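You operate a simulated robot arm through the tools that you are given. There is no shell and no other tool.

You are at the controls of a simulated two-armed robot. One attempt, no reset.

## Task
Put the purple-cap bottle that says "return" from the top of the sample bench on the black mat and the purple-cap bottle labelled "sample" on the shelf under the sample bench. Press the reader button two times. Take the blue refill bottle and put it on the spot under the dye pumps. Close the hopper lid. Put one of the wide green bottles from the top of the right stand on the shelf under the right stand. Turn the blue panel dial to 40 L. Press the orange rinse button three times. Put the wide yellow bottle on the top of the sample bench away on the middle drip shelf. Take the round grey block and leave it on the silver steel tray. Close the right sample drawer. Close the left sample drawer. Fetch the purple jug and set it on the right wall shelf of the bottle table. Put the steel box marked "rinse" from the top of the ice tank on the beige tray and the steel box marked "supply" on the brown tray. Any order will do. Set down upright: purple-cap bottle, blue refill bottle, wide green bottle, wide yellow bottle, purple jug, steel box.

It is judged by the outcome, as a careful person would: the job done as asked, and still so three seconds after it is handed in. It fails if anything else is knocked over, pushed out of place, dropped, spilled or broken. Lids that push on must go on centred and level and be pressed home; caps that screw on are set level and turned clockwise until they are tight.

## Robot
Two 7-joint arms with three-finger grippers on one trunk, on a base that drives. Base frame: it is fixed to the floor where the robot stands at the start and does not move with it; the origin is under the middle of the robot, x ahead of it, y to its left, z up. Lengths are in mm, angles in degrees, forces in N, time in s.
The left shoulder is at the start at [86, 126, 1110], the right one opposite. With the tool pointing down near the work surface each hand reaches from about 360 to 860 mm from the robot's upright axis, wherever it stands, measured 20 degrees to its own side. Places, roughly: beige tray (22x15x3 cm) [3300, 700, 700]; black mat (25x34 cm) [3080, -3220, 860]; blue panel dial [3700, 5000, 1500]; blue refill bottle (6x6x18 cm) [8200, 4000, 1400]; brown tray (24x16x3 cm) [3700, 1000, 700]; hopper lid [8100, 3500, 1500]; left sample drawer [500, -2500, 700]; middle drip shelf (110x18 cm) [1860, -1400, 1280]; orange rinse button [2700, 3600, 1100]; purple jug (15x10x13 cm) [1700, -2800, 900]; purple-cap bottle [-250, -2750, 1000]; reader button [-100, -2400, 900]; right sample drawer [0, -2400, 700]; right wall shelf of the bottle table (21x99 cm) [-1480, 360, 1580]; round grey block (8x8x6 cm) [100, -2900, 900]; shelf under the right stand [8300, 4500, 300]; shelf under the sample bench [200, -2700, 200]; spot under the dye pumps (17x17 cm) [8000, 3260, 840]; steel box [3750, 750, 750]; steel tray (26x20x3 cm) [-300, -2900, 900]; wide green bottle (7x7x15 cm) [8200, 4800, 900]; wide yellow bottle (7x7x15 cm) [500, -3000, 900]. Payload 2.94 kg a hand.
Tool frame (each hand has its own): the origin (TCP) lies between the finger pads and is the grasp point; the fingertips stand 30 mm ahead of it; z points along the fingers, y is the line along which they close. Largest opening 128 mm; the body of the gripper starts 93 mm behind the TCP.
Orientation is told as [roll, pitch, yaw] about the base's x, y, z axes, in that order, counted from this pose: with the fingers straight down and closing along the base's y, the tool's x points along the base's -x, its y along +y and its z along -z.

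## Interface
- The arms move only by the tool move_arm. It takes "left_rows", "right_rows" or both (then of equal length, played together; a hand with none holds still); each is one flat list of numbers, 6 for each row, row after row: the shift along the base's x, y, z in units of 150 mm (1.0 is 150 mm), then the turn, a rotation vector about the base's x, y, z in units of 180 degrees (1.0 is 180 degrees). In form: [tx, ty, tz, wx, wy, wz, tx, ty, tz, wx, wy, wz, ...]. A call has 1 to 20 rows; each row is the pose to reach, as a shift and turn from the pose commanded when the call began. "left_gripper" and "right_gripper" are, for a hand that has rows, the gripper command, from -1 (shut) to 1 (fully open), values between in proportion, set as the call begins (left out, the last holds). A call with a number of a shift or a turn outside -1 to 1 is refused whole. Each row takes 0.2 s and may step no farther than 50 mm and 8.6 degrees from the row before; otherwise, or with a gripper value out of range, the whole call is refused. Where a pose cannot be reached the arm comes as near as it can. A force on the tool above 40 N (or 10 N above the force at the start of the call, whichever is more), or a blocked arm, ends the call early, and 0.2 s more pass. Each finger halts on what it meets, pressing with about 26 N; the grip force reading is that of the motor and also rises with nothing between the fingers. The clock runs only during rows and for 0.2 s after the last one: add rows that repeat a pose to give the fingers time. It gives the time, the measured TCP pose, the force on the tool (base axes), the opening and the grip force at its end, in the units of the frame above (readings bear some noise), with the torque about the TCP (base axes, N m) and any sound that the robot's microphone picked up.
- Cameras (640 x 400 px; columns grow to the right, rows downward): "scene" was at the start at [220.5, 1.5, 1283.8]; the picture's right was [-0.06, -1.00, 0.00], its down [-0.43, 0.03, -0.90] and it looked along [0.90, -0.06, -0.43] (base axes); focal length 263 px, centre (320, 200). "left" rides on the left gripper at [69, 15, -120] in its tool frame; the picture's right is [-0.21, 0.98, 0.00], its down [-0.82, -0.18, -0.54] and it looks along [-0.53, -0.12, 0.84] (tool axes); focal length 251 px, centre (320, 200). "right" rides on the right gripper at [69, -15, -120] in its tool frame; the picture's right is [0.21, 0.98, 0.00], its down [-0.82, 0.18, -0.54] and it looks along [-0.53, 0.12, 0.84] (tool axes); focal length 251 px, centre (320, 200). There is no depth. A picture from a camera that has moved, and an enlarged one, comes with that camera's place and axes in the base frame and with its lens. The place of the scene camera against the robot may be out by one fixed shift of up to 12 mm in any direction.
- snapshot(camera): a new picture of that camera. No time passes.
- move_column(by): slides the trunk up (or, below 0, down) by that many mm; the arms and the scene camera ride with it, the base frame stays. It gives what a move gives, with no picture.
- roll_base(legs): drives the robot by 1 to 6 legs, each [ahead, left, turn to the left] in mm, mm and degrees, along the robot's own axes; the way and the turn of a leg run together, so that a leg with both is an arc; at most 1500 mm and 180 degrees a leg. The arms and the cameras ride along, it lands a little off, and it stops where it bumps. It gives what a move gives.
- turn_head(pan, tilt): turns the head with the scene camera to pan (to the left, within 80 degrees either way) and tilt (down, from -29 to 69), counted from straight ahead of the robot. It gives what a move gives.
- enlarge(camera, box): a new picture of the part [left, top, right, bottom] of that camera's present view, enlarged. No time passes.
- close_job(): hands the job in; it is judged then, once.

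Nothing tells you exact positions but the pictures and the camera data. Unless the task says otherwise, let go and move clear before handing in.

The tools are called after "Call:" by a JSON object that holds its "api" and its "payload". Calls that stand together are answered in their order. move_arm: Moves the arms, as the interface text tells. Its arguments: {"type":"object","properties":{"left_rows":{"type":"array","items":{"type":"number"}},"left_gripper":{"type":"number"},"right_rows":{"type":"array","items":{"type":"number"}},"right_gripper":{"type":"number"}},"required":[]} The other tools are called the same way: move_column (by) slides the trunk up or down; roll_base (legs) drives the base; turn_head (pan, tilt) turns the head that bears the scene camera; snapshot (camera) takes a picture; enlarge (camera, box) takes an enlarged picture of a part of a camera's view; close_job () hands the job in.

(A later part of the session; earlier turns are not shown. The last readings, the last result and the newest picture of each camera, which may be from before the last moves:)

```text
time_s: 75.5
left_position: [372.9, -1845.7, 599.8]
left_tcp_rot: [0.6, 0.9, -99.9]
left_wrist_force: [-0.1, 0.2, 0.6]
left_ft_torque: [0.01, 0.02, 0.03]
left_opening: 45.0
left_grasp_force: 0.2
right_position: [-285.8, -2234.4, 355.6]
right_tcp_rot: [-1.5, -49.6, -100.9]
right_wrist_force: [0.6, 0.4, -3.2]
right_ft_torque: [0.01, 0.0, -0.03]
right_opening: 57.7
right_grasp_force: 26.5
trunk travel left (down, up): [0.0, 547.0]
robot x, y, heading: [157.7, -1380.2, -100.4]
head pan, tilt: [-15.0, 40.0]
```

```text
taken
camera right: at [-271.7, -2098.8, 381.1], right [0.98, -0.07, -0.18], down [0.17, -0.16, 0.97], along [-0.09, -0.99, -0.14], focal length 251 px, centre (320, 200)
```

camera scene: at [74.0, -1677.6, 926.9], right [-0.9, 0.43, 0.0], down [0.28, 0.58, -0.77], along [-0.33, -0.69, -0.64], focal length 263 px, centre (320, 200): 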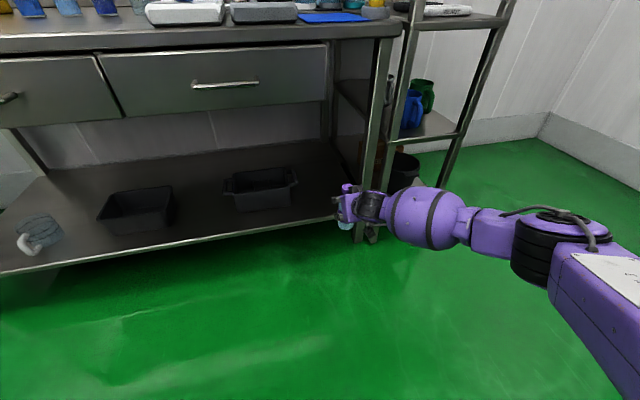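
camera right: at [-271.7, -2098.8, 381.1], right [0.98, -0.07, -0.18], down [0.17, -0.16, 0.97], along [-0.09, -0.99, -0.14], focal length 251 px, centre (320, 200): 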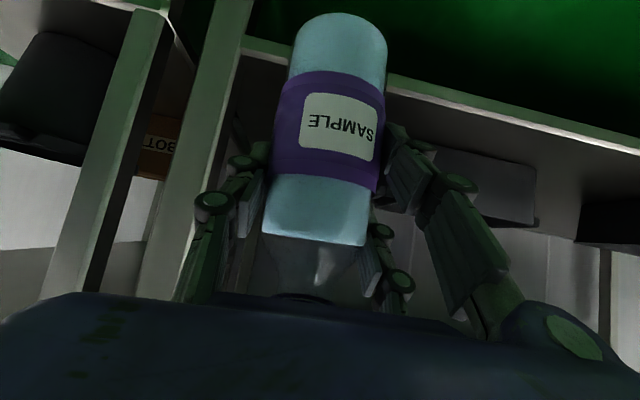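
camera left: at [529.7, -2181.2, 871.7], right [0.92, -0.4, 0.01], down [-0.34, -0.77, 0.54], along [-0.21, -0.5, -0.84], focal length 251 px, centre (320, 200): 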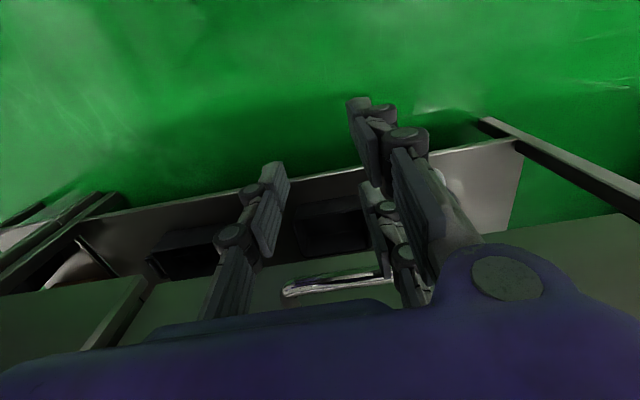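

The forearm would pass close to the bench leg at this spot, so I choose the wide gap between the two bins instead. I sidestep left 515 mm first.

Call:
{"api": "roll_base", "payload": {"legs": [[0, 515, 0]]}}

Call:
{"api": "snapshot", "payload": {"camera": "scene"}}

Call:
{"api": "snapshot", "payload": {"camera": "right"}}

```text
time_s: 80.5
left_position: [881.9, -1939.6, 600.8]
left_tcp_rot: [0.6, 0.9, -100.0]
left_wrist_force: [0.8, -0.6, 0.2]
left_ft_torque: [0.01, 0.01, -0.01]
left_opening: 44.6
left_grasp_force: 0.0
right_position: [224.5, -2328.4, 356.1]
right_tcp_rot: [-1.3, -49.7, -101.0]
right_wrist_force: [-0.9, 0.5, -3.4]
right_ft_torque: [-0.04, 0.03, 0.0]
right_opening: 57.7
right_grasp_force: 25.7
trunk travel left (down, up): [0.0, 547.0]
robot x, y, heading: [666.9, -1473.5, -100.6]
head pan, tilt: [-15.0, 40.0]
```

```text
taken
camera scene: at [582.9, -1771.6, 926.9], right [-0.9, 0.43, 0.0], down [0.28, 0.58, -0.77], along [-0.33, -0.69, -0.64], focal length 263 px, centre (320, 200)
```

scene: 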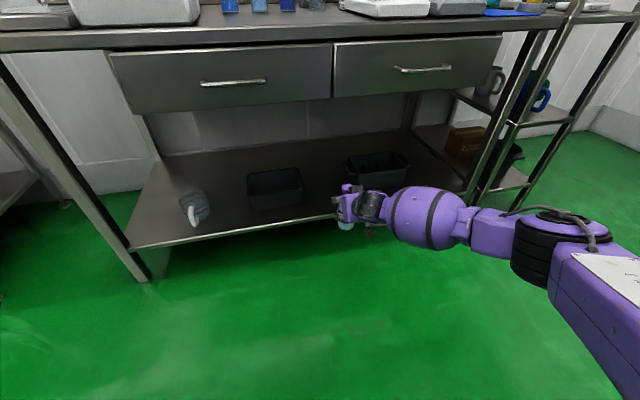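

```text
taken
camera right: at [237.2, -2192.7, 381.0], right [0.98, -0.07, -0.18], down [0.17, -0.16, 0.97], along [-0.09, -0.98, -0.14], focal length 251 px, centre (320, 200)
```

right: 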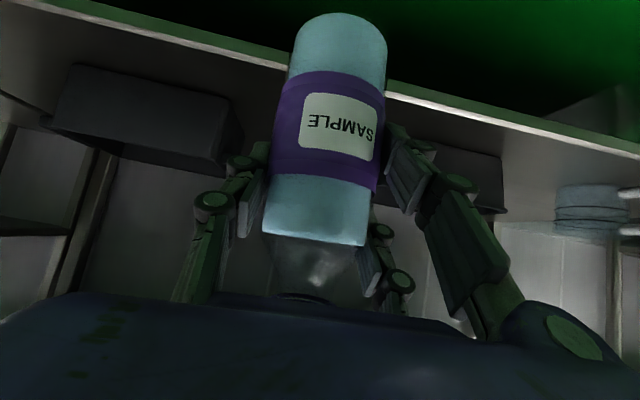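

The bottle lines up with the gap between the bins. I drive forward 215 mm to bring it over the shelf.

Call:
{"api": "roll_base", "payload": {"legs": [[215, 0, 0]]}}

Call:
{"api": "snapshot", "payload": {"camera": "scene"}}

Call:
{"api": "snapshot", "payload": {"camera": "right"}}

```text
time_s: 82.2
left_position: [846.8, -2146.3, 601.4]
left_tcp_rot: [0.6, 0.9, -99.8]
left_wrist_force: [0.4, 0.6, -0.4]
left_ft_torque: [0.01, 0.01, -0.03]
left_opening: 45.0
left_grasp_force: 0.0
right_position: [189.9, -2538.7, 354.4]
right_tcp_rot: [-1.5, -49.6, -100.7]
right_wrist_force: [0.1, 0.4, -3.5]
right_ft_torque: [0.03, 0.01, 0.0]
right_opening: 57.7
right_grasp_force: 26.3
trunk travel left (down, up): [0.0, 547.0]
robot x, y, heading: [629.3, -1680.4, -100.2]
head pan, tilt: [-15.0, 40.0]
```

```text
taken
camera scene: at [546.2, -1980.1, 926.8], right [-0.9, 0.43, 0.0], down [0.27, 0.58, -0.77], along [-0.33, -0.69, -0.64], focal length 263 px, centre (320, 200)
```

scene: 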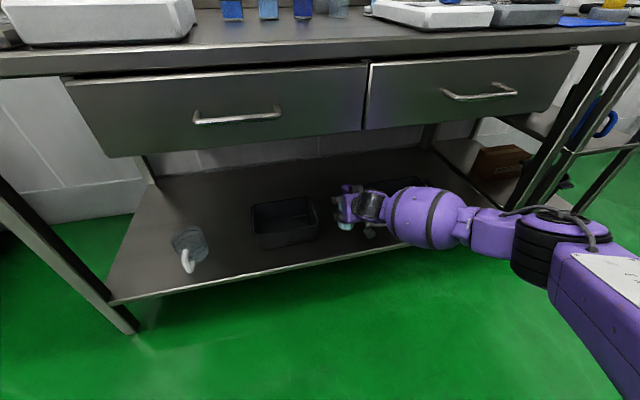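

```text
taken
camera right: at [202.2, -2402.4, 380.7], right [0.98, -0.06, -0.18], down [0.17, -0.16, 0.97], along [-0.09, -0.99, -0.15], focal length 251 px, centre (320, 200)
```

right: 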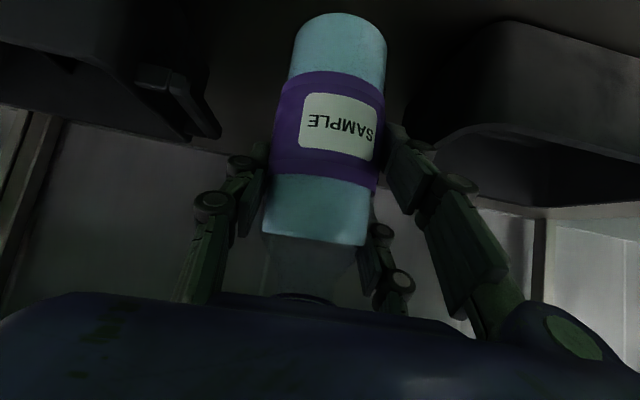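

Call:
{"api": "move_arm", "payload": {"right_rows": [0, 0, -0.15, 0, 0, 0, 0, 0, -0.3, 0, 0, 0]}}

Call:
{"api": "move_arm", "payload": {"right_rows": [0, 0, -0.03, 0, 0, 0, 0, 0, -0.06, 0, 0, 0, 0, 0, -0.09, 0, 0, 0]}}

Call:
{"api": "snapshot", "payload": {"camera": "right"}}

Call:
{"api": "enlarge", "payload": {"camera": "scene", "box": [240, 150, 440, 275]}}

```text
time_s: 82.8
left_position: [846.5, -2147.4, 600.2]
left_tcp_rot: [0.7, 0.8, -99.8]
left_wrist_force: [0.5, 0.9, 0.0]
left_ft_torque: [-0.01, 0.0, -0.05]
left_opening: 44.8
left_grasp_force: 0.1
right_position: [187.9, -2538.5, 308.2]
right_tcp_rot: [-1.4, -49.6, -100.6]
right_wrist_force: [0.4, -1.3, -3.0]
right_ft_torque: [0.04, -0.02, 0.01]
right_opening: 57.8
right_grasp_force: 26.5
trunk travel left (down, up): [0.0, 547.0]
robot x, y, heading: [625.1, -1683.5, -100.3]
head pan, tilt: [-15.0, 40.0]
```

```text
time_s: 83.6
left_position: [846.4, -2146.7, 599.8]
left_tcp_rot: [0.6, 0.9, -99.8]
left_wrist_force: [-0.4, 0.0, 0.4]
left_ft_torque: [0.03, 0.02, -0.03]
left_opening: 44.7
left_grasp_force: 0.0
right_position: [189.5, -2537.2, 296.1]
right_tcp_rot: [-1.5, -49.6, -100.7]
right_wrist_force: [0.3, -0.1, -4.2]
right_ft_torque: [0.04, 0.02, 0.0]
right_opening: 57.9
right_grasp_force: 26.1
trunk travel left (down, up): [0.0, 547.0]
robot x, y, heading: [629.0, -1683.9, -100.2]
head pan, tilt: [-15.0, 40.0]
```

```text
taken
camera right: at [202.0, -2402.3, 321.5], right [0.98, -0.06, -0.18], down [0.17, -0.16, 0.97], along [-0.09, -0.99, -0.15], focal length 251 px, centre (320, 200)
```

right: 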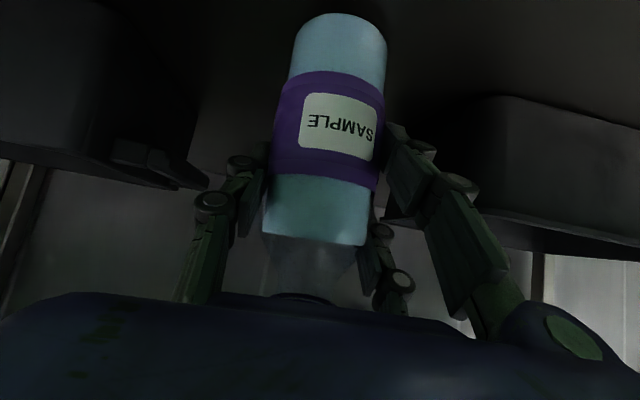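

```text
3.20 times, centred on (340, 212) of scene
camera zoom: at [546.3, -1979.9, 926.9], right [-0.9, 0.43, 0.0], down [0.27, 0.58, -0.77], along [-0.33, -0.69, -0.64], focal length 841 px, centre (256, 160)
```

zoom: 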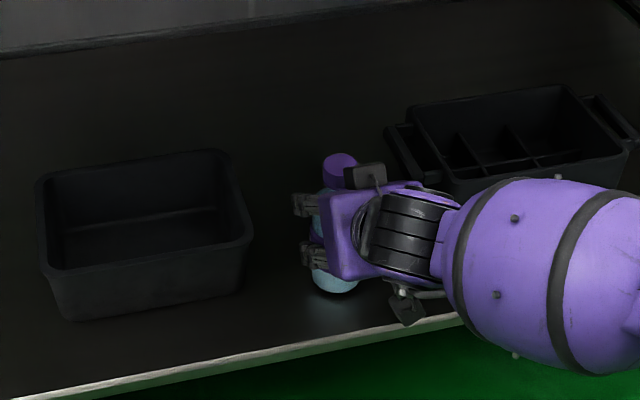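

Call:
{"api": "move_arm", "payload": {"right_rows": [0, 0, -0.04, 0, 0, 0, 0, 0, -0.07, 0, 0, 0, 0, 0, -0.1, 0, 0, 0]}}

Call:
{"api": "enlarge", "payload": {"camera": "scene", "box": [300, 190, 400, 260]}}

```text
time_s: 84.4
left_position: [846.8, -2146.5, 601.8]
left_tcp_rot: [0.6, 0.8, -99.8]
left_wrist_force: [0.2, -0.5, -0.9]
left_ft_torque: [0.0, -0.03, 0.02]
left_opening: 44.9
left_grasp_force: 0.0
right_position: [188.9, -2540.9, 289.3]
right_tcp_rot: [-1.5, -50.1, -100.8]
right_wrist_force: [-3.4, -0.9, 21.2]
right_ft_torque: [-0.31, -0.29, -0.13]
right_opening: 58.0
right_grasp_force: 26.0
trunk travel left (down, up): [0.0, 547.0]
robot x, y, heading: [625.2, -1681.2, -100.1]
head pan, tilt: [-15.0, 40.0]
```

```text
5.71 times, centred on (350, 225) of scene
camera zoom: at [547.1, -1977.8, 927.7], right [-0.9, 0.43, 0.0], down [0.27, 0.58, -0.77], along [-0.33, -0.69, -0.64], focal length 1502 px, centre (149, 57)
```

zoom: 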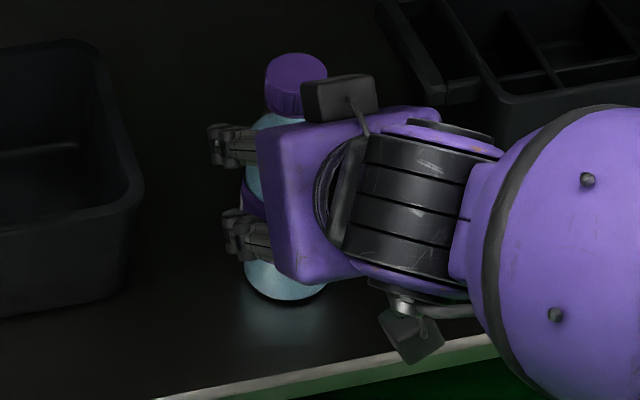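

The bottle touches the shelf. I ease the pressure off, open the fingers and back the hand off along its own axis.

Call:
{"api": "move_arm", "payload": {"right_rows": [0, 0, 0.04, 0, 0, 0]}}

Call:
{"api": "move_arm", "payload": {"right_rows": [0, 0, 0, 0, 0, 0, 0, 0, 0, 0, 0, 0, 0, 0, 0, 0, 0, 0], "right_gripper": 0.4}}

Call:
{"api": "snapshot", "payload": {"camera": "right"}}

```text
time_s: 84.8
left_position: [846.5, -2146.5, 600.1]
left_tcp_rot: [0.6, 0.9, -99.9]
left_wrist_force: [0.5, -0.5, 1.0]
left_ft_torque: [-0.01, 0.02, -0.01]
left_opening: 44.8
left_grasp_force: 0.1
right_position: [192.1, -2538.6, 288.5]
right_tcp_rot: [-1.4, -49.6, -100.6]
right_wrist_force: [-1.0, -4.4, 9.1]
right_ft_torque: [-0.54, -0.16, -0.08]
right_opening: 57.8
right_grasp_force: 25.8
trunk travel left (down, up): [0.0, 547.0]
robot x, y, heading: [626.5, -1682.3, -100.2]
head pan, tilt: [-15.0, 40.0]
```

```text
time_s: 85.6
left_position: [846.3, -2145.5, 600.9]
left_tcp_rot: [0.6, 0.9, -99.7]
left_wrist_force: [0.2, 0.6, -0.6]
left_ft_torque: [0.01, -0.01, 0.03]
left_opening: 44.7
left_grasp_force: 0.1
right_position: [189.7, -2538.1, 288.5]
right_tcp_rot: [-1.6, -49.6, -100.7]
right_wrist_force: [0.0, -0.4, -0.3]
right_ft_torque: [0.0, 0.01, 0.03]
right_opening: 89.5
right_grasp_force: 0.0
trunk travel left (down, up): [0.0, 547.0]
robot x, y, heading: [623.6, -1681.9, -100.1]
head pan, tilt: [-15.0, 40.0]
```

```text
taken
camera right: at [203.1, -2402.7, 313.1], right [0.98, -0.06, -0.18], down [0.17, -0.16, 0.97], along [-0.09, -0.99, -0.15], focal length 251 px, centre (320, 200)
```

right: 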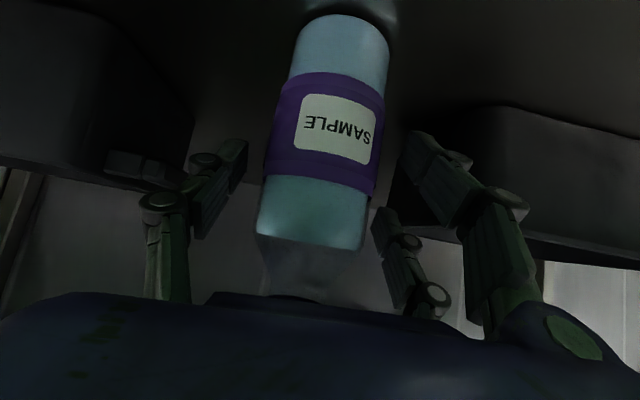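

Call:
{"api": "roll_base", "payload": {"legs": [[-300, 0, 0]]}}

Call:
{"api": "snapshot", "payload": {"camera": "scene"}}

```text
time_s: 87.6
left_position: [900.2, -1850.8, 600.6]
left_tcp_rot: [0.6, 0.9, -99.6]
left_wrist_force: [-0.4, -0.3, -0.2]
left_ft_torque: [0.0, -0.02, -0.02]
left_opening: 44.7
left_grasp_force: 0.2
right_position: [246.0, -2243.8, 288.2]
right_tcp_rot: [-1.3, -49.5, -100.5]
right_wrist_force: [0.5, 0.6, -0.4]
right_ft_torque: [0.0, -0.01, -0.02]
right_opening: 89.6
right_grasp_force: 0.1
trunk travel left (down, up): [0.0, 547.0]
robot x, y, heading: [678.8, -1387.7, -100.0]
head pan, tilt: [-15.0, 40.0]
```

```text
taken
camera scene: at [600.0, -1683.9, 927.1], right [-0.91, 0.42, 0.0], down [0.27, 0.58, -0.77], along [-0.33, -0.69, -0.64], focal length 263 px, centre (320, 200)
```

scene: 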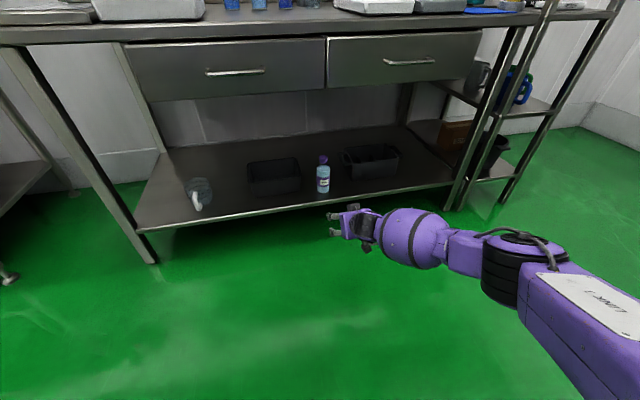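

The SAMPLE bottle stands upright on the shelf between the bins. I raise the trunk again and lift the right hand for the bench top.

Call:
{"api": "move_column", "payload": {"by": 325}}

Call:
{"api": "move_arm", "payload": {"right_rows": [0, 0.07, 0.3, 0, 0, 0, 0, 0.14, 0.6, 0, 0, 0, 0, 0.2, 0.9, 0, 0, 0, 0, 0.2, 1, 0, 0, 0]}}

Call:
{"api": "move_arm", "payload": {"right_rows": [0.1, 0, 0.3, 0, 0, 0, 0.2, 0, 0.6, 0, 0, 0, 0.3, 0, 0.9, 0, 0, 0, 0.3, 0, 1, 0, 0, 0]}}

Call:
{"api": "move_arm", "payload": {"right_rows": [0, 0, 0.3, 0, 0, 0, 0, 0, 0.6, 0, 0, 0, 0, 0, 0.9, 0, 0, 0, 0, 0, 1, 0, 0, 0]}}

```text
time_s: 90.8
left_position: [900.1, -1851.5, 925.6]
left_tcp_rot: [0.6, 0.9, -99.7]
left_wrist_force: [0.2, 0.9, 0.1]
left_ft_torque: [0.02, -0.01, -0.01]
left_opening: 45.0
left_grasp_force: 0.1
right_position: [241.8, -2264.8, 692.1]
right_tcp_rot: [-1.4, -55.1, -100.6]
right_wrist_force: [-0.4, -0.3, -0.2]
right_ft_torque: [-0.03, -0.02, 0.01]
right_opening: 89.9
right_grasp_force: 0.1
trunk travel left (down, up): [-325.0, 222.0]
robot x, y, heading: [677.8, -1383.4, -100.2]
head pan, tilt: [-15.0, 40.0]
```

```text
time_s: 91.8
left_position: [900.7, -1850.5, 926.1]
left_tcp_rot: [0.6, 0.8, -99.7]
left_wrist_force: [-0.2, 0.7, -0.3]
left_ft_torque: [0.0, 0.03, 0.01]
left_opening: 44.9
left_grasp_force: 0.2
right_position: [240.0, -2237.3, 842.2]
right_tcp_rot: [-1.4, -55.3, -100.7]
right_wrist_force: [-0.3, 0.7, 0.6]
right_ft_torque: [-0.04, -0.02, -0.02]
right_opening: 89.6
right_grasp_force: 0.1
trunk travel left (down, up): [-325.0, 222.0]
robot x, y, heading: [678.7, -1387.5, -100.1]
head pan, tilt: [-15.0, 40.0]
```

```text
time_s: 92.8
left_position: [899.0, -1851.0, 925.9]
left_tcp_rot: [0.5, 0.9, -99.7]
left_wrist_force: [0.0, -0.5, 0.4]
left_ft_torque: [-0.03, 0.0, 0.0]
left_opening: 45.0
left_grasp_force: 0.1
right_position: [284.5, -2234.8, 993.4]
right_tcp_rot: [-1.3, -55.2, -100.6]
right_wrist_force: [-0.2, 0.0, 0.1]
right_ft_torque: [0.01, 0.0, 0.03]
right_opening: 89.6
right_grasp_force: 0.0
trunk travel left (down, up): [-325.0, 222.0]
robot x, y, heading: [677.6, -1389.3, -100.3]
head pan, tilt: [-15.0, 40.0]
```

```text
time_s: 93.8
left_position: [900.5, -1850.5, 926.0]
left_tcp_rot: [0.6, 0.9, -99.7]
left_wrist_force: [0.1, -0.4, 0.4]
left_ft_torque: [0.0, 0.02, -0.01]
left_opening: 44.5
left_grasp_force: 0.1
right_position: [284.9, -2233.0, 1143.9]
right_tcp_rot: [-1.2, -55.2, -100.8]
right_wrist_force: [0.6, -0.1, -0.3]
right_ft_torque: [0.0, 0.01, 0.02]
right_opening: 89.8
right_grasp_force: 0.1
trunk travel left (down, up): [-325.0, 222.0]
robot x, y, heading: [679.2, -1386.3, -100.0]
head pan, tilt: [-15.0, 40.0]
```

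Now I bring the hand to a steeper pose (30 degrees from vertical) and draw it in, ready for the grey block.

Call:
{"api": "move_arm", "payload": {"right_rows": [0.044, 0.245, 0, 0.034, -0.006, 0, 0.088, 0.49, 0, 0.068, -0.012, 0, 0.133, 0.735, 0, 0.1025, -0.018, 0, 0.177, 0.98, 0, 0.1367, -0.0246, 0], "right_gripper": 1}}

Call:
{"api": "roll_base", "payload": {"legs": [[400, -110, 0]]}}

Call:
{"api": "turn_head", "payload": {"pan": 0, "tilt": 35}}

Call:
{"api": "snapshot", "payload": {"camera": "scene"}}

```text
time_s: 94.8
left_position: [899.8, -1850.4, 926.6]
left_tcp_rot: [0.6, 0.9, -99.7]
left_wrist_force: [0.5, -0.5, -0.2]
left_ft_torque: [-0.01, 0.02, -0.02]
left_opening: 45.1
left_grasp_force: 0.0
right_position: [311.8, -2088.2, 1142.5]
right_tcp_rot: [-1.7, -30.3, -100.5]
right_wrist_force: [0.4, 0.1, -1.1]
right_ft_torque: [0.02, -0.03, 0.0]
right_opening: 127.6
right_grasp_force: 0.1
trunk travel left (down, up): [-325.0, 222.0]
robot x, y, heading: [675.9, -1385.1, -100.4]
head pan, tilt: [-15.0, 40.0]
```

```text
time_s: 97.4
left_position: [723.8, -2227.0, 926.4]
left_tcp_rot: [0.6, 0.9, -99.5]
left_wrist_force: [-0.2, 0.3, 0.4]
left_ft_torque: [0.0, 0.02, 0.01]
left_opening: 44.5
left_grasp_force: 0.1
right_position: [134.0, -2466.3, 1142.8]
right_tcp_rot: [-1.6, -30.2, -100.3]
right_wrist_force: [-0.4, -0.5, -0.7]
right_ft_torque: [0.0, 0.01, 0.02]
right_opening: 127.8
right_grasp_force: 0.1
trunk travel left (down, up): [-325.0, 222.0]
robot x, y, heading: [500.2, -1759.2, -99.8]
head pan, tilt: [-15.0, 40.0]
```

```text
time_s: 98.2
left_position: [723.5, -2226.7, 925.4]
left_tcp_rot: [0.6, 0.9, -99.5]
left_wrist_force: [0.6, 0.6, -0.3]
left_ft_torque: [0.01, 0.01, -0.04]
left_opening: 44.8
left_grasp_force: 0.1
right_position: [133.9, -2465.5, 1142.1]
right_tcp_rot: [-1.6, -30.4, -100.3]
right_wrist_force: [0.7, -0.2, -0.7]
right_ft_torque: [0.02, 0.01, 0.03]
right_opening: 127.8
right_grasp_force: 0.1
trunk travel left (down, up): [-325.0, 222.0]
robot x, y, heading: [499.9, -1759.7, -99.8]
head pan, tilt: [0.0, 35.0]
```

```text
taken
camera scene: at [460.8, -1969.3, 1268.6], right [-0.98, 0.17, 0.0], down [0.1, 0.56, -0.82], along [-0.14, -0.81, -0.57], focal length 263 px, centre (320, 200)
```

scene: 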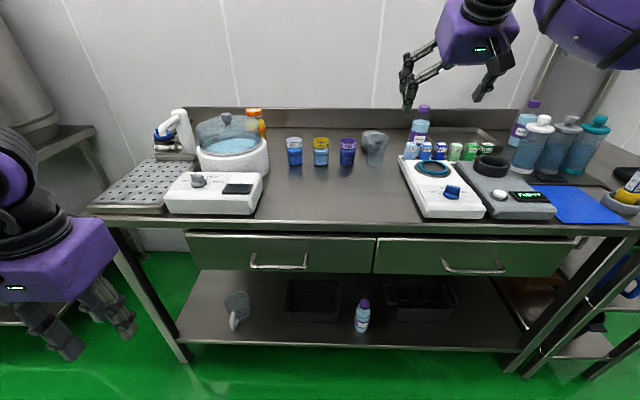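

Call:
{"api": "move_arm", "payload": {"left_rows": [0, 0, 0.3, 0, 0, 0, 0, 0, 0.6, 0, 0, 0, 0, 0, 0.9, 0, 0, 0, 0, 0, 1, 0, 0, 0]}}

Call:
{"api": "enlarge", "payload": {"camera": "scene", "box": [230, 90, 470, 220]}}

```text
time_s: 99.2
left_position: [723.3, -2225.3, 1075.3]
left_tcp_rot: [0.7, 1.0, -99.7]
left_wrist_force: [0.4, -0.5, -0.2]
left_ft_torque: [0.0, -0.04, 0.01]
left_opening: 44.9
left_grasp_force: 0.1
right_position: [133.6, -2465.4, 1143.1]
right_tcp_rot: [-1.6, -30.3, -100.3]
right_wrist_force: [-1.8, 0.2, -0.9]
right_ft_torque: [0.0, 0.0, -0.02]
right_opening: 128.0
right_grasp_force: 0.1
trunk travel left (down, up): [-325.0, 222.0]
robot x, y, heading: [500.8, -1763.0, -100.1]
head pan, tilt: [0.0, 35.0]
```

```text
2.67 times, centred on (350, 155) of scene
camera zoom: at [460.9, -1969.5, 1268.6], right [-0.98, 0.17, 0.0], down [0.1, 0.56, -0.82], along [-0.14, -0.81, -0.57], focal length 701 px, centre (240, 320)
```

zoom: 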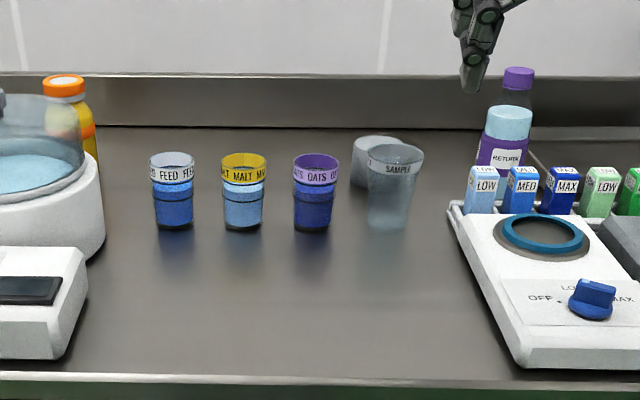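

The block is at about (96, -2882), directly behind the clear cup, so I use a vertical hand there. I straighten the hand, then drive closer.

Call:
{"api": "move_arm", "payload": {"right_rows": [0.06, -0.01, 0, 0.041, -0.0075, 0, 0.12, -0.02, 0, 0.082, -0.015, 0, 0.18, -0.03, 0, 0.123, -0.0225, 0, 0.25, -0.045, 0, 0.164, -0.03, 0]}}

Call:
{"api": "roll_base", "payload": {"legs": [[380, 0, 0]]}}

Call:
{"api": "snapshot", "payload": {"camera": "scene"}}

Call:
{"api": "snapshot", "payload": {"camera": "right"}}

```text
time_s: 100.2
left_position: [724.8, -2225.4, 1074.7]
left_tcp_rot: [0.5, 1.0, -99.4]
left_wrist_force: [-0.2, -0.5, -0.7]
left_ft_torque: [-0.05, 0.03, -0.02]
left_opening: 44.9
left_grasp_force: 0.0
right_position: [175.7, -2473.8, 1142.5]
right_tcp_rot: [-1.6, -0.2, -100.2]
right_wrist_force: [-0.2, 0.9, 0.7]
right_ft_torque: [0.04, 0.03, -0.03]
right_opening: 128.1
right_grasp_force: 0.1
trunk travel left (down, up): [-325.0, 222.0]
robot x, y, heading: [498.7, -1762.4, -100.0]
head pan, tilt: [0.0, 35.0]
```

```text
time_s: 102.6
left_position: [661.0, -2599.5, 1074.8]
left_tcp_rot: [0.6, 0.9, -99.3]
left_wrist_force: [-0.4, -0.6, 0.3]
left_ft_torque: [0.02, 0.01, -0.04]
left_opening: 44.8
left_grasp_force: 0.0
right_position: [111.1, -2850.1, 1143.2]
right_tcp_rot: [-1.5, -0.3, -100.1]
right_wrist_force: [-0.3, -0.2, -0.4]
right_ft_torque: [0.02, 0.0, 0.01]
right_opening: 127.9
right_grasp_force: 0.0
trunk travel left (down, up): [-325.0, 222.0]
robot x, y, heading: [433.6, -2139.4, -99.8]
head pan, tilt: [0.0, 35.0]
```

```text
taken
camera scene: at [396.8, -2345.0, 1268.6], right [-0.99, 0.17, 0.0], down [0.1, 0.57, -0.82], along [-0.14, -0.81, -0.57], focal length 263 px, centre (320, 200)
```

scene: 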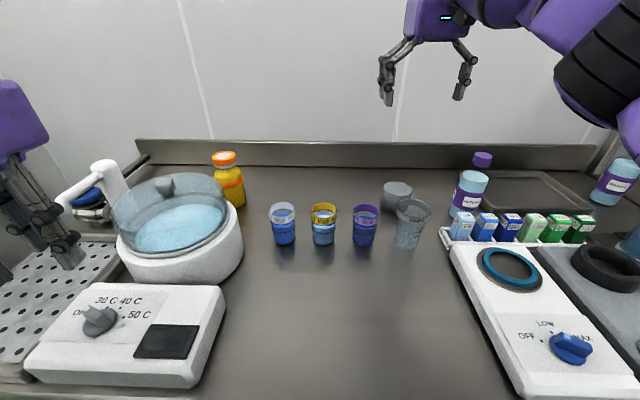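

```text
taken
camera right: at [110.7, -2779.7, 1263.0], right [1.0, 0.04, -0.03], down [0.05, -0.84, 0.54], along [0.0, -0.54, -0.84], focal length 251 px, centre (320, 200)
```

right: 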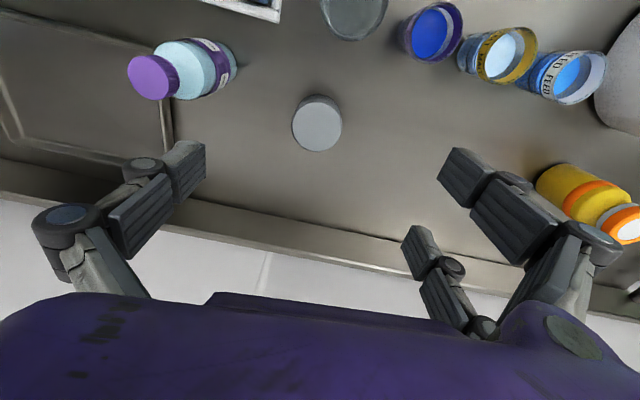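

Call:
{"api": "enlarge", "payload": {"camera": "scene", "box": [430, 140, 640, 260]}}

```text
3.05 times, centred on (535, 200) of scene
camera zoom: at [396.8, -2345.0, 1268.6], right [-0.99, 0.17, 0.0], down [0.1, 0.57, -0.82], along [-0.14, -0.81, -0.57], focal length 801 px, centre (-335, 200)
```

zoom: 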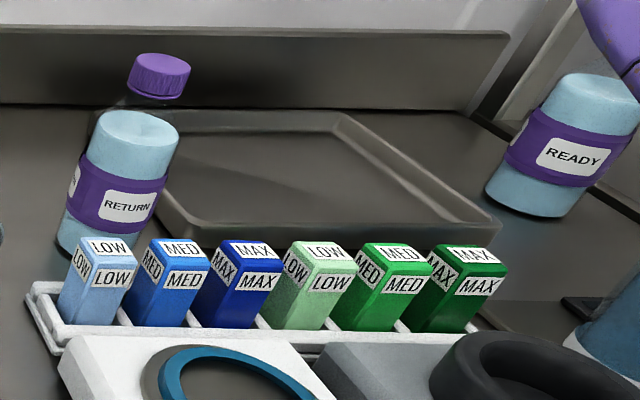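

The third purple bottle says READY, so RETURN is the right one. The block is centred under the right hand; I descend on it.

Call:
{"api": "move_arm", "payload": {"right_rows": [-0.04, -0.09, -0.25, 0, 0, 0, -0.08, -0.187, -0.5, 0, 0, 0, -0.08, -0.187, -0.75, 0, 0, 0, -0.08, -0.187, -1, 0, 0, 0]}}

Call:
{"api": "move_arm", "payload": {"right_rows": [0, 0, -0.25, 0, 0, 0, 0, 0, -0.5, 0, 0, 0, 0, 0, -0.71, 0, 0, 0]}}

Call:
{"api": "snapshot", "payload": {"camera": "right"}}

Call:
{"api": "enlarge", "payload": {"camera": "scene", "box": [330, 100, 490, 260]}}

```text
time_s: 103.6
left_position: [659.9, -2599.5, 1073.4]
left_tcp_rot: [0.6, 0.8, -99.3]
left_wrist_force: [0.9, 0.0, 0.1]
left_ft_torque: [-0.01, 0.0, 0.02]
left_opening: 44.7
left_grasp_force: 0.0
right_position: [98.1, -2876.9, 991.4]
right_tcp_rot: [-1.4, -0.3, -100.1]
right_wrist_force: [-0.2, 0.5, 0.4]
right_ft_torque: [0.01, -0.01, -0.02]
right_opening: 127.5
right_grasp_force: 0.0
trunk travel left (down, up): [-325.0, 222.0]
robot x, y, heading: [437.6, -2140.8, -99.7]
head pan, tilt: [0.0, 35.0]
```

```text
time_s: 104.4
left_position: [660.1, -2600.0, 1075.3]
left_tcp_rot: [0.6, 0.9, -99.4]
left_wrist_force: [1.0, -0.7, -0.2]
left_ft_torque: [0.04, -0.03, -0.01]
left_opening: 44.7
left_grasp_force: 0.0
right_position: [97.4, -2879.6, 885.4]
right_tcp_rot: [-1.5, -0.3, -100.1]
right_wrist_force: [-0.4, -0.3, 0.3]
right_ft_torque: [0.04, 0.0, 0.0]
right_opening: 127.8
right_grasp_force: 0.1
trunk travel left (down, up): [-325.0, 222.0]
robot x, y, heading: [435.4, -2142.9, -99.7]
head pan, tilt: [0.0, 35.0]
```

```text
taken
camera right: at [96.9, -2809.3, 1005.7], right [1.0, 0.04, -0.03], down [0.05, -0.84, 0.54], along [0.0, -0.54, -0.84], focal length 251 px, centre (320, 200)
```

right: 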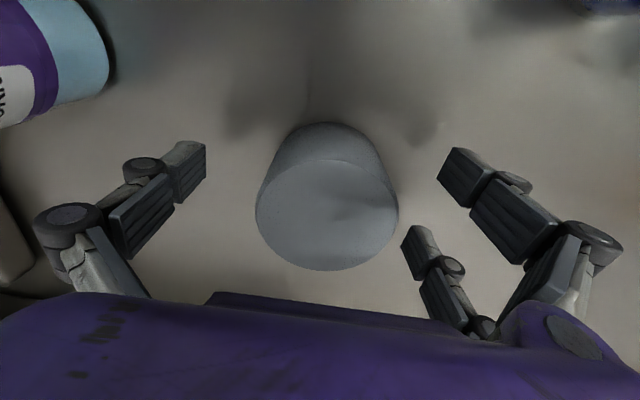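

```text
2.50 times, centred on (410, 180) of scene
camera zoom: at [396.5, -2345.4, 1268.5], right [-0.99, 0.17, 0.0], down [0.1, 0.57, -0.82], along [-0.14, -0.81, -0.57], focal length 657 px, centre (95, 250)
```

zoom: 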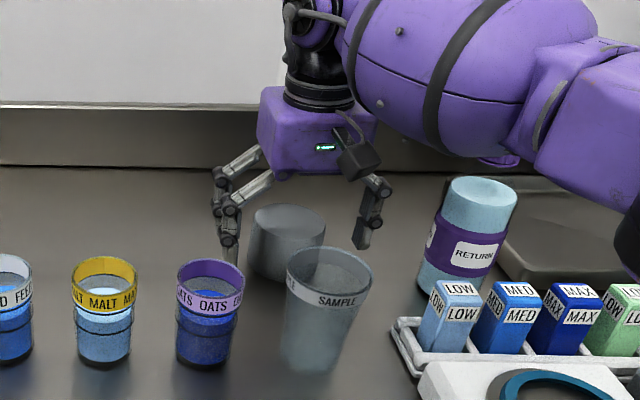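

Call:
{"api": "move_arm", "payload": {"right_rows": [0.02, -0.02, -0.05, 0, 0, 0, 0.02, -0.02, -0.05, 0, 0, 0, 0.02, -0.02, -0.05, 0, 0, 0, 0.02, -0.02, -0.05, 0, 0, 0], "right_gripper": -1}}

Call:
{"api": "move_arm", "payload": {"right_rows": [0, 0, 0.1, 0, 0, 0, 0, 0, 0.35, 0, 0, 0, 0, 0, 0.67, 0, 0, 0, 0, 0, 1, 0, 0, 0]}}

Call:
{"api": "snapshot", "payload": {"camera": "right"}}

```text
time_s: 105.4
left_position: [659.5, -2600.1, 1074.5]
left_tcp_rot: [0.6, 1.0, -99.3]
left_wrist_force: [0.3, 0.5, 0.1]
left_ft_torque: [0.03, 0.06, 0.02]
left_opening: 44.6
left_grasp_force: 0.0
right_position: [101.4, -2881.7, 879.5]
right_tcp_rot: [-1.5, -0.3, -100.0]
right_wrist_force: [0.8, -0.4, 0.1]
right_ft_torque: [0.0, -0.09, -0.01]
right_opening: 70.1
right_grasp_force: 26.3
trunk travel left (down, up): [-325.0, 222.0]
robot x, y, heading: [436.4, -2136.2, -99.7]
head pan, tilt: [0.0, 35.0]
```

```text
time_s: 106.4
left_position: [661.2, -2599.2, 1074.6]
left_tcp_rot: [0.6, 0.9, -99.3]
left_wrist_force: [0.8, 0.9, -0.3]
left_ft_torque: [-0.01, 0.02, -0.04]
left_opening: 45.0
left_grasp_force: 0.2
right_position: [101.9, -2879.7, 1028.9]
right_tcp_rot: [-1.6, -0.3, -100.1]
right_wrist_force: [0.8, 0.1, -2.1]
right_ft_torque: [-0.02, 0.04, 0.02]
right_opening: 69.7
right_grasp_force: 25.7
trunk travel left (down, up): [-325.0, 222.0]
robot x, y, heading: [435.7, -2134.7, -100.0]
head pan, tilt: [0.0, 35.0]
```

```text
taken
camera right: at [103.0, -2810.0, 1149.7], right [1.0, 0.04, -0.03], down [0.05, -0.84, 0.54], along [0.0, -0.54, -0.84], focal length 251 px, centre (320, 200)
```

right: 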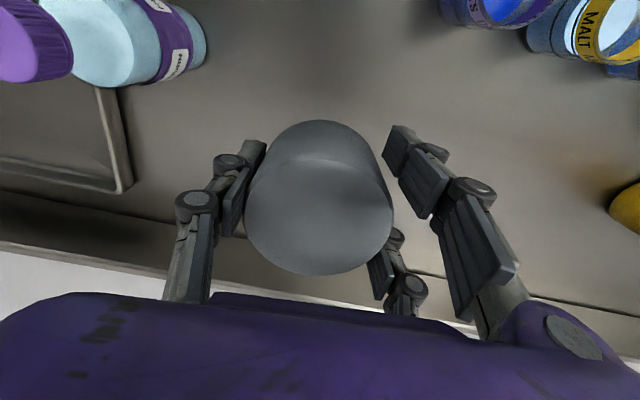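

The block is held. I raise it above bottle height and look right to see how much room the arm has near the rack.

Call:
{"api": "move_arm", "payload": {"right_rows": [0, 0, 0.3, 0, 0, 0, 0, 0, 0.6, 0, 0, 0]}}

Call:
{"api": "turn_head", "payload": {"pan": -55, "tilt": 20}}

Call:
{"api": "snapshot", "payload": {"camera": "scene"}}

```text
time_s: 107.0
left_position: [662.0, -2599.4, 1075.2]
left_tcp_rot: [0.7, 1.0, -99.3]
left_wrist_force: [0.6, -0.9, -0.1]
left_ft_torque: [0.0, 0.02, 0.0]
left_opening: 44.7
left_grasp_force: 0.0
right_position: [103.1, -2880.9, 1106.9]
right_tcp_rot: [-1.6, -0.4, -100.1]
right_wrist_force: [0.0, -0.1, -2.5]
right_ft_torque: [0.0, -0.03, -0.01]
right_opening: 69.8
right_grasp_force: 25.9
right hand out of reach, approached as far as the arm can: row 2
trunk travel left (down, up): [-325.0, 222.0]
robot x, y, heading: [436.6, -2139.0, -99.4]
head pan, tilt: [0.0, 35.0]
```

```text
time_s: 108.2
left_position: [660.5, -2599.6, 1074.8]
left_tcp_rot: [0.5, 0.9, -99.4]
left_wrist_force: [-0.2, -0.2, -0.2]
left_ft_torque: [-0.01, 0.0, 0.01]
left_opening: 44.9
left_grasp_force: 0.1
right_position: [101.6, -2879.2, 1106.6]
right_tcp_rot: [-1.5, -0.4, -100.0]
right_wrist_force: [-0.6, 0.1, -2.6]
right_ft_torque: [-0.03, 0.02, -0.04]
right_opening: 69.8
right_grasp_force: 25.5
trunk travel left (down, up): [-325.0, 222.0]
robot x, y, heading: [434.7, -2135.8, -99.8]
head pan, tilt: [-55.0, 20.0]
```

```text
taken
camera scene: at [327.3, -2298.3, 1292.4], right [-0.43, 0.9, 0.0], down [0.31, 0.15, -0.94], along [-0.85, -0.4, -0.34], focal length 263 px, centre (320, 200)
```

scene: 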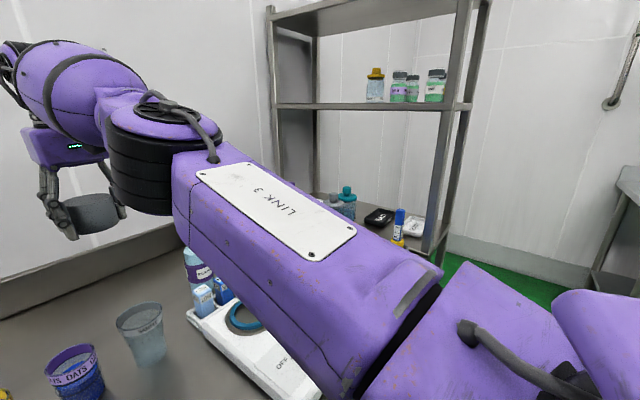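

The upper arm runs forward and the elbow stays near the hand, so there is ample room to the rack. I shift the base right to bring the block over the silver tray.

Call:
{"api": "roll_base", "payload": {"legs": [[30, -340, 0]]}}

Call:
{"api": "snapshot", "payload": {"camera": "right"}}

Call:
{"api": "turn_head", "payload": {"pan": -10, "tilt": 35}}

Call:
{"api": "snapshot", "payload": {"camera": "scene"}}

```text
time_s: 111.7
left_position: [331.6, -2572.4, 1074.8]
left_tcp_rot: [0.6, 1.0, -98.7]
left_wrist_force: [0.1, 0.2, 0.8]
left_ft_torque: [0.01, 0.01, 0.02]
left_opening: 45.0
left_grasp_force: 0.1
right_position: [-224.5, -2859.4, 1105.7]
right_tcp_rot: [-1.6, -0.4, -99.6]
right_wrist_force: [0.4, -0.2, -1.7]
right_ft_torque: [0.03, -0.05, -0.02]
right_opening: 69.8
right_grasp_force: 26.2
trunk travel left (down, up): [-325.0, 222.0]
robot x, y, heading: [102.8, -2114.1, -99.2]
head pan, tilt: [-55.0, 20.0]
```

```text
taken
camera right: at [-224.3, -2788.2, 1226.3], right [1.0, 0.05, -0.03], down [0.06, -0.84, 0.54], along [0.0, -0.54, -0.84], focal length 251 px, centre (320, 200)
```

right: 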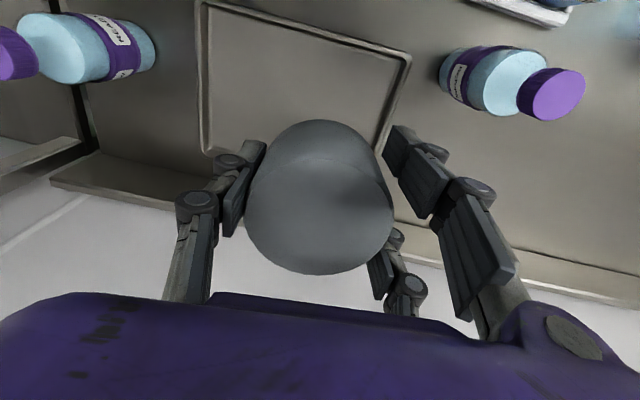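

```text
time_s: 112.8
left_position: [332.9, -2572.1, 1076.0]
left_tcp_rot: [0.6, 0.9, -98.7]
left_wrist_force: [-0.9, -0.4, 0.8]
left_ft_torque: [-0.01, 0.04, 0.02]
left_opening: 44.7
left_grasp_force: 0.0
right_position: [-222.5, -2858.4, 1106.5]
right_tcp_rot: [-1.6, -0.4, -99.5]
right_wrist_force: [0.0, 0.1, -2.3]
right_ft_torque: [0.04, 0.0, -0.02]
right_opening: 69.6
right_grasp_force: 26.1
trunk travel left (down, up): [-325.0, 222.0]
robot x, y, heading: [102.9, -2113.0, -99.0]
head pan, tilt: [-10.0, 35.0]
```

```text
taken
camera scene: at [50.8, -2316.7, 1268.6], right [-0.94, 0.33, 0.0], down [0.19, 0.54, -0.82], along [-0.27, -0.77, -0.57], focal length 263 px, centre (320, 200)
```

scene: 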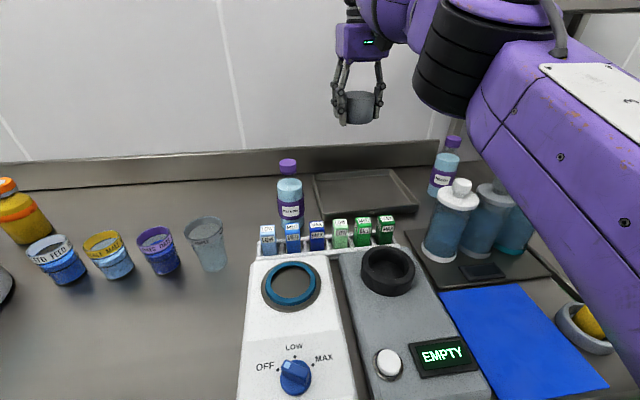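

The elbow would come close to the tall white-cap bottle if I lowered the hand now. I raise the trunk 200 mm so the arm stays high, and creep forward a little.

Call:
{"api": "move_column", "payload": {"by": 200}}

Call:
{"api": "roll_base", "payload": {"legs": [[40, 0, 0]]}}

Call:
{"api": "snapshot", "payload": {"camera": "scene"}}

Call:
{"api": "snapshot", "payload": {"camera": "right"}}

```text
time_s: 115.0
left_position: [331.8, -2573.8, 1273.8]
left_tcp_rot: [0.6, 1.1, -98.8]
left_wrist_force: [0.3, -0.2, 0.5]
left_ft_torque: [0.01, 0.02, -0.03]
left_opening: 45.0
left_grasp_force: 0.0
right_position: [-207.6, -2754.4, 1561.8]
right_tcp_rot: [-1.3, -20.9, -99.6]
right_wrist_force: [-0.1, -0.7, -3.6]
right_ft_torque: [0.03, 0.0, 0.0]
right_opening: 69.7
right_grasp_force: 26.2
trunk travel left (down, up): [-525.0, 22.0]
robot x, y, heading: [101.2, -2111.1, -99.0]
head pan, tilt: [-10.0, 35.0]
```

```text
time_s: 115.9
left_position: [327.1, -2602.8, 1278.5]
left_tcp_rot: [0.7, 0.4, -98.7]
left_wrist_force: [0.3, 1.7, 0.9]
left_ft_torque: [-0.12, 0.0, 0.0]
left_opening: 44.9
left_grasp_force: 0.1
right_position: [-209.9, -2783.3, 1571.3]
right_tcp_rot: [-1.4, -21.7, -99.5]
right_wrist_force: [0.3, 1.9, -1.1]
right_ft_torque: [-0.09, 0.05, 0.04]
right_opening: 69.6
right_grasp_force: 26.2
trunk travel left (down, up): [-525.0, 22.0]
robot x, y, heading: [96.7, -2153.9, -99.1]
head pan, tilt: [-10.0, 35.0]
```

```text
taken
camera scene: at [61.9, -2248.4, 1488.8], right [-0.94, 0.33, 0.0], down [0.19, 0.54, -0.82], along [-0.27, -0.78, -0.57], focal length 263 px, centre (320, 200)
```

scene: 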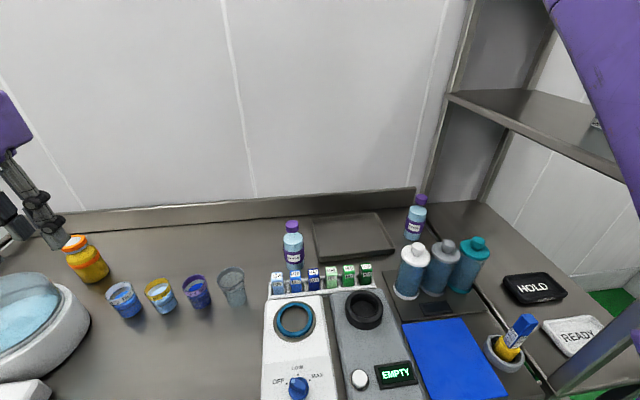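

```text
taken
camera right: at [-205.3, -2673.5, 1657.4], right [0.99, 0.03, -0.1], down [0.1, -0.59, 0.8], along [-0.04, -0.81, -0.59], focal length 251 px, centre (320, 200)
```

right: 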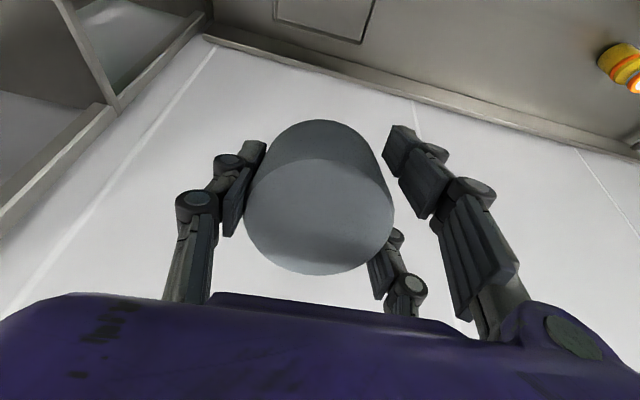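

Raising the trunk leans the shoulders back, so that is no help. I lower the trunk again and bring the hand back to vertical; I will put the block down in the open and use the left hand for the tray, whose elbow swings clear of those bottles.

Call:
{"api": "move_column", "payload": {"by": -200}}

```text
time_s: 118.0
left_position: [326.2, -2610.7, 1075.9]
left_tcp_rot: [0.6, 0.9, -98.7]
left_wrist_force: [0.4, -0.2, 0.4]
left_ft_torque: [-0.02, -0.01, 0.0]
left_opening: 44.5
left_grasp_force: 0.0
right_position: [-212.5, -2791.8, 1366.2]
right_tcp_rot: [-1.4, -21.3, -99.6]
right_wrist_force: [0.1, 0.0, -2.4]
right_ft_torque: [0.0, 0.02, 0.04]
right_opening: 69.6
right_grasp_force: 26.6
trunk travel left (down, up): [-325.0, 222.0]
robot x, y, heading: [97.6, -2153.7, -99.2]
head pan, tilt: [-10.0, 35.0]
```

Call:
{"api": "roll_base", "payload": {"legs": [[0, 130, 0]]}}

Call:
{"api": "move_arm", "payload": {"right_rows": [0.2, -0.07, -0.1, 0.0234, -0.0038, 0, 0.4, -0.14, -0.2, 0.0467, -0.0076, 0, 0.6, -0.21, -0.3, 0.07, -0.0113, 0, 0.8, -0.28, -0.4, 0.0934, -0.0151, 0, 1, -0.36, -0.5, 0.1168, -0.0189, 0]}}

```text
time_s: 119.8
left_position: [453.7, -2630.8, 1075.1]
left_tcp_rot: [0.5, 1.0, -98.5]
left_wrist_force: [0.3, 0.0, -0.1]
left_ft_torque: [-0.02, 0.01, 0.03]
left_opening: 44.8
left_grasp_force: 0.1
right_position: [-85.5, -2812.7, 1365.1]
right_tcp_rot: [-1.4, -21.2, -99.4]
right_wrist_force: [0.9, 0.0, -2.4]
right_ft_torque: [0.04, 0.0, 0.02]
right_opening: 69.8
right_grasp_force: 27.2
trunk travel left (down, up): [-325.0, 222.0]
robot x, y, heading: [222.4, -2171.5, -99.1]
head pan, tilt: [-10.0, 35.0]
```

```text
time_s: 121.0
left_position: [454.0, -2629.6, 1075.5]
left_tcp_rot: [0.6, 0.8, -98.6]
left_wrist_force: [0.5, 0.7, 0.5]
left_ft_torque: [-0.02, 0.01, 0.04]
left_opening: 44.7
left_grasp_force: 0.0
right_position: [53.9, -2836.6, 1287.6]
right_tcp_rot: [-1.5, -1.7, -99.3]
right_wrist_force: [0.5, 0.3, -2.3]
right_ft_torque: [0.01, 0.04, -0.01]
right_opening: 69.4
right_grasp_force: 26.1
right hand out of reach, approached as far as the arm can: row 4, 5
trunk travel left (down, up): [-325.0, 222.0]
robot x, y, heading: [224.6, -2171.8, -98.9]
head pan, tilt: [-10.0, 35.0]
```

Call:
{"api": "move_arm", "payload": {"right_rows": [0, 0, -0.3, 0.0038, -0.0006, 0, 0.1, -0.1, -0.55, 0.0077, -0.0012, 0, 0.2, -0.2, -0.8, 0.0077, -0.0012, 0, 0.31, -0.29, -1, 0.0077, -0.0012, 0]}}

Call:
{"api": "snapshot", "payload": {"camera": "right"}}

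Call:
{"api": "snapshot", "payload": {"camera": "scene"}}

```text
time_s: 122.0
left_position: [453.0, -2633.2, 1074.5]
left_tcp_rot: [0.5, 1.0, -98.5]
left_wrist_force: [0.1, 0.1, 0.1]
left_ft_torque: [0.03, 0.02, 0.02]
left_opening: 45.1
left_grasp_force: 0.1
right_position: [99.2, -2885.0, 1135.5]
right_tcp_rot: [-1.6, 1.5, -99.3]
right_wrist_force: [1.0, 0.1, -1.9]
right_ft_torque: [0.05, 0.02, -0.01]
right_opening: 69.3
right_grasp_force: 26.4
trunk travel left (down, up): [-325.0, 222.0]
robot x, y, heading: [226.4, -2169.6, -98.9]
head pan, tilt: [-10.0, 35.0]
```

```text
taken
camera right: at [98.1, -2819.8, 1256.5], right [1.0, 0.05, -0.02], down [0.05, -0.86, 0.51], along [0.01, -0.51, -0.86], focal length 251 px, centre (320, 200)
```

right: 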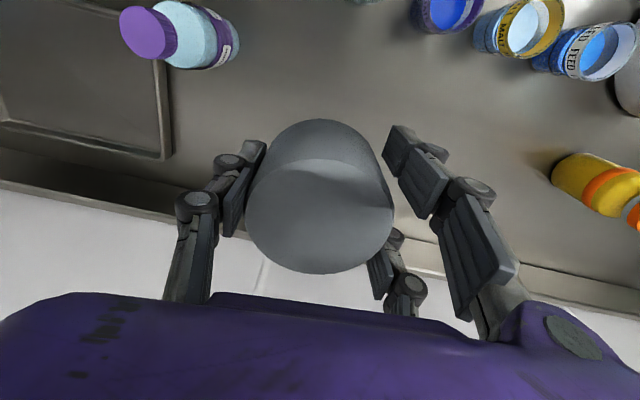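

```text
taken
camera scene: at [172.6, -2377.3, 1268.4], right [-0.95, 0.33, 0.0], down [0.19, 0.54, -0.82], along [-0.27, -0.77, -0.57], focal length 263 px, centre (320, 200)
```

scene: 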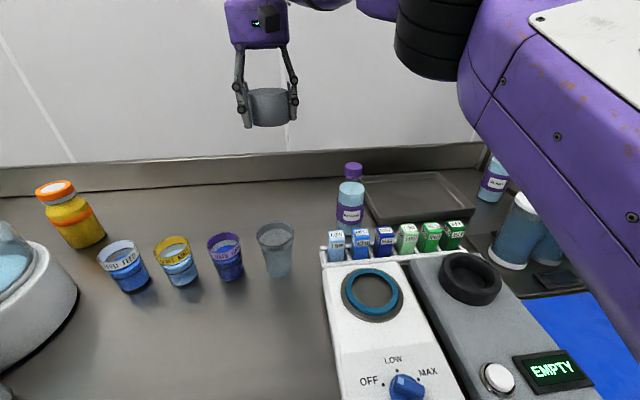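

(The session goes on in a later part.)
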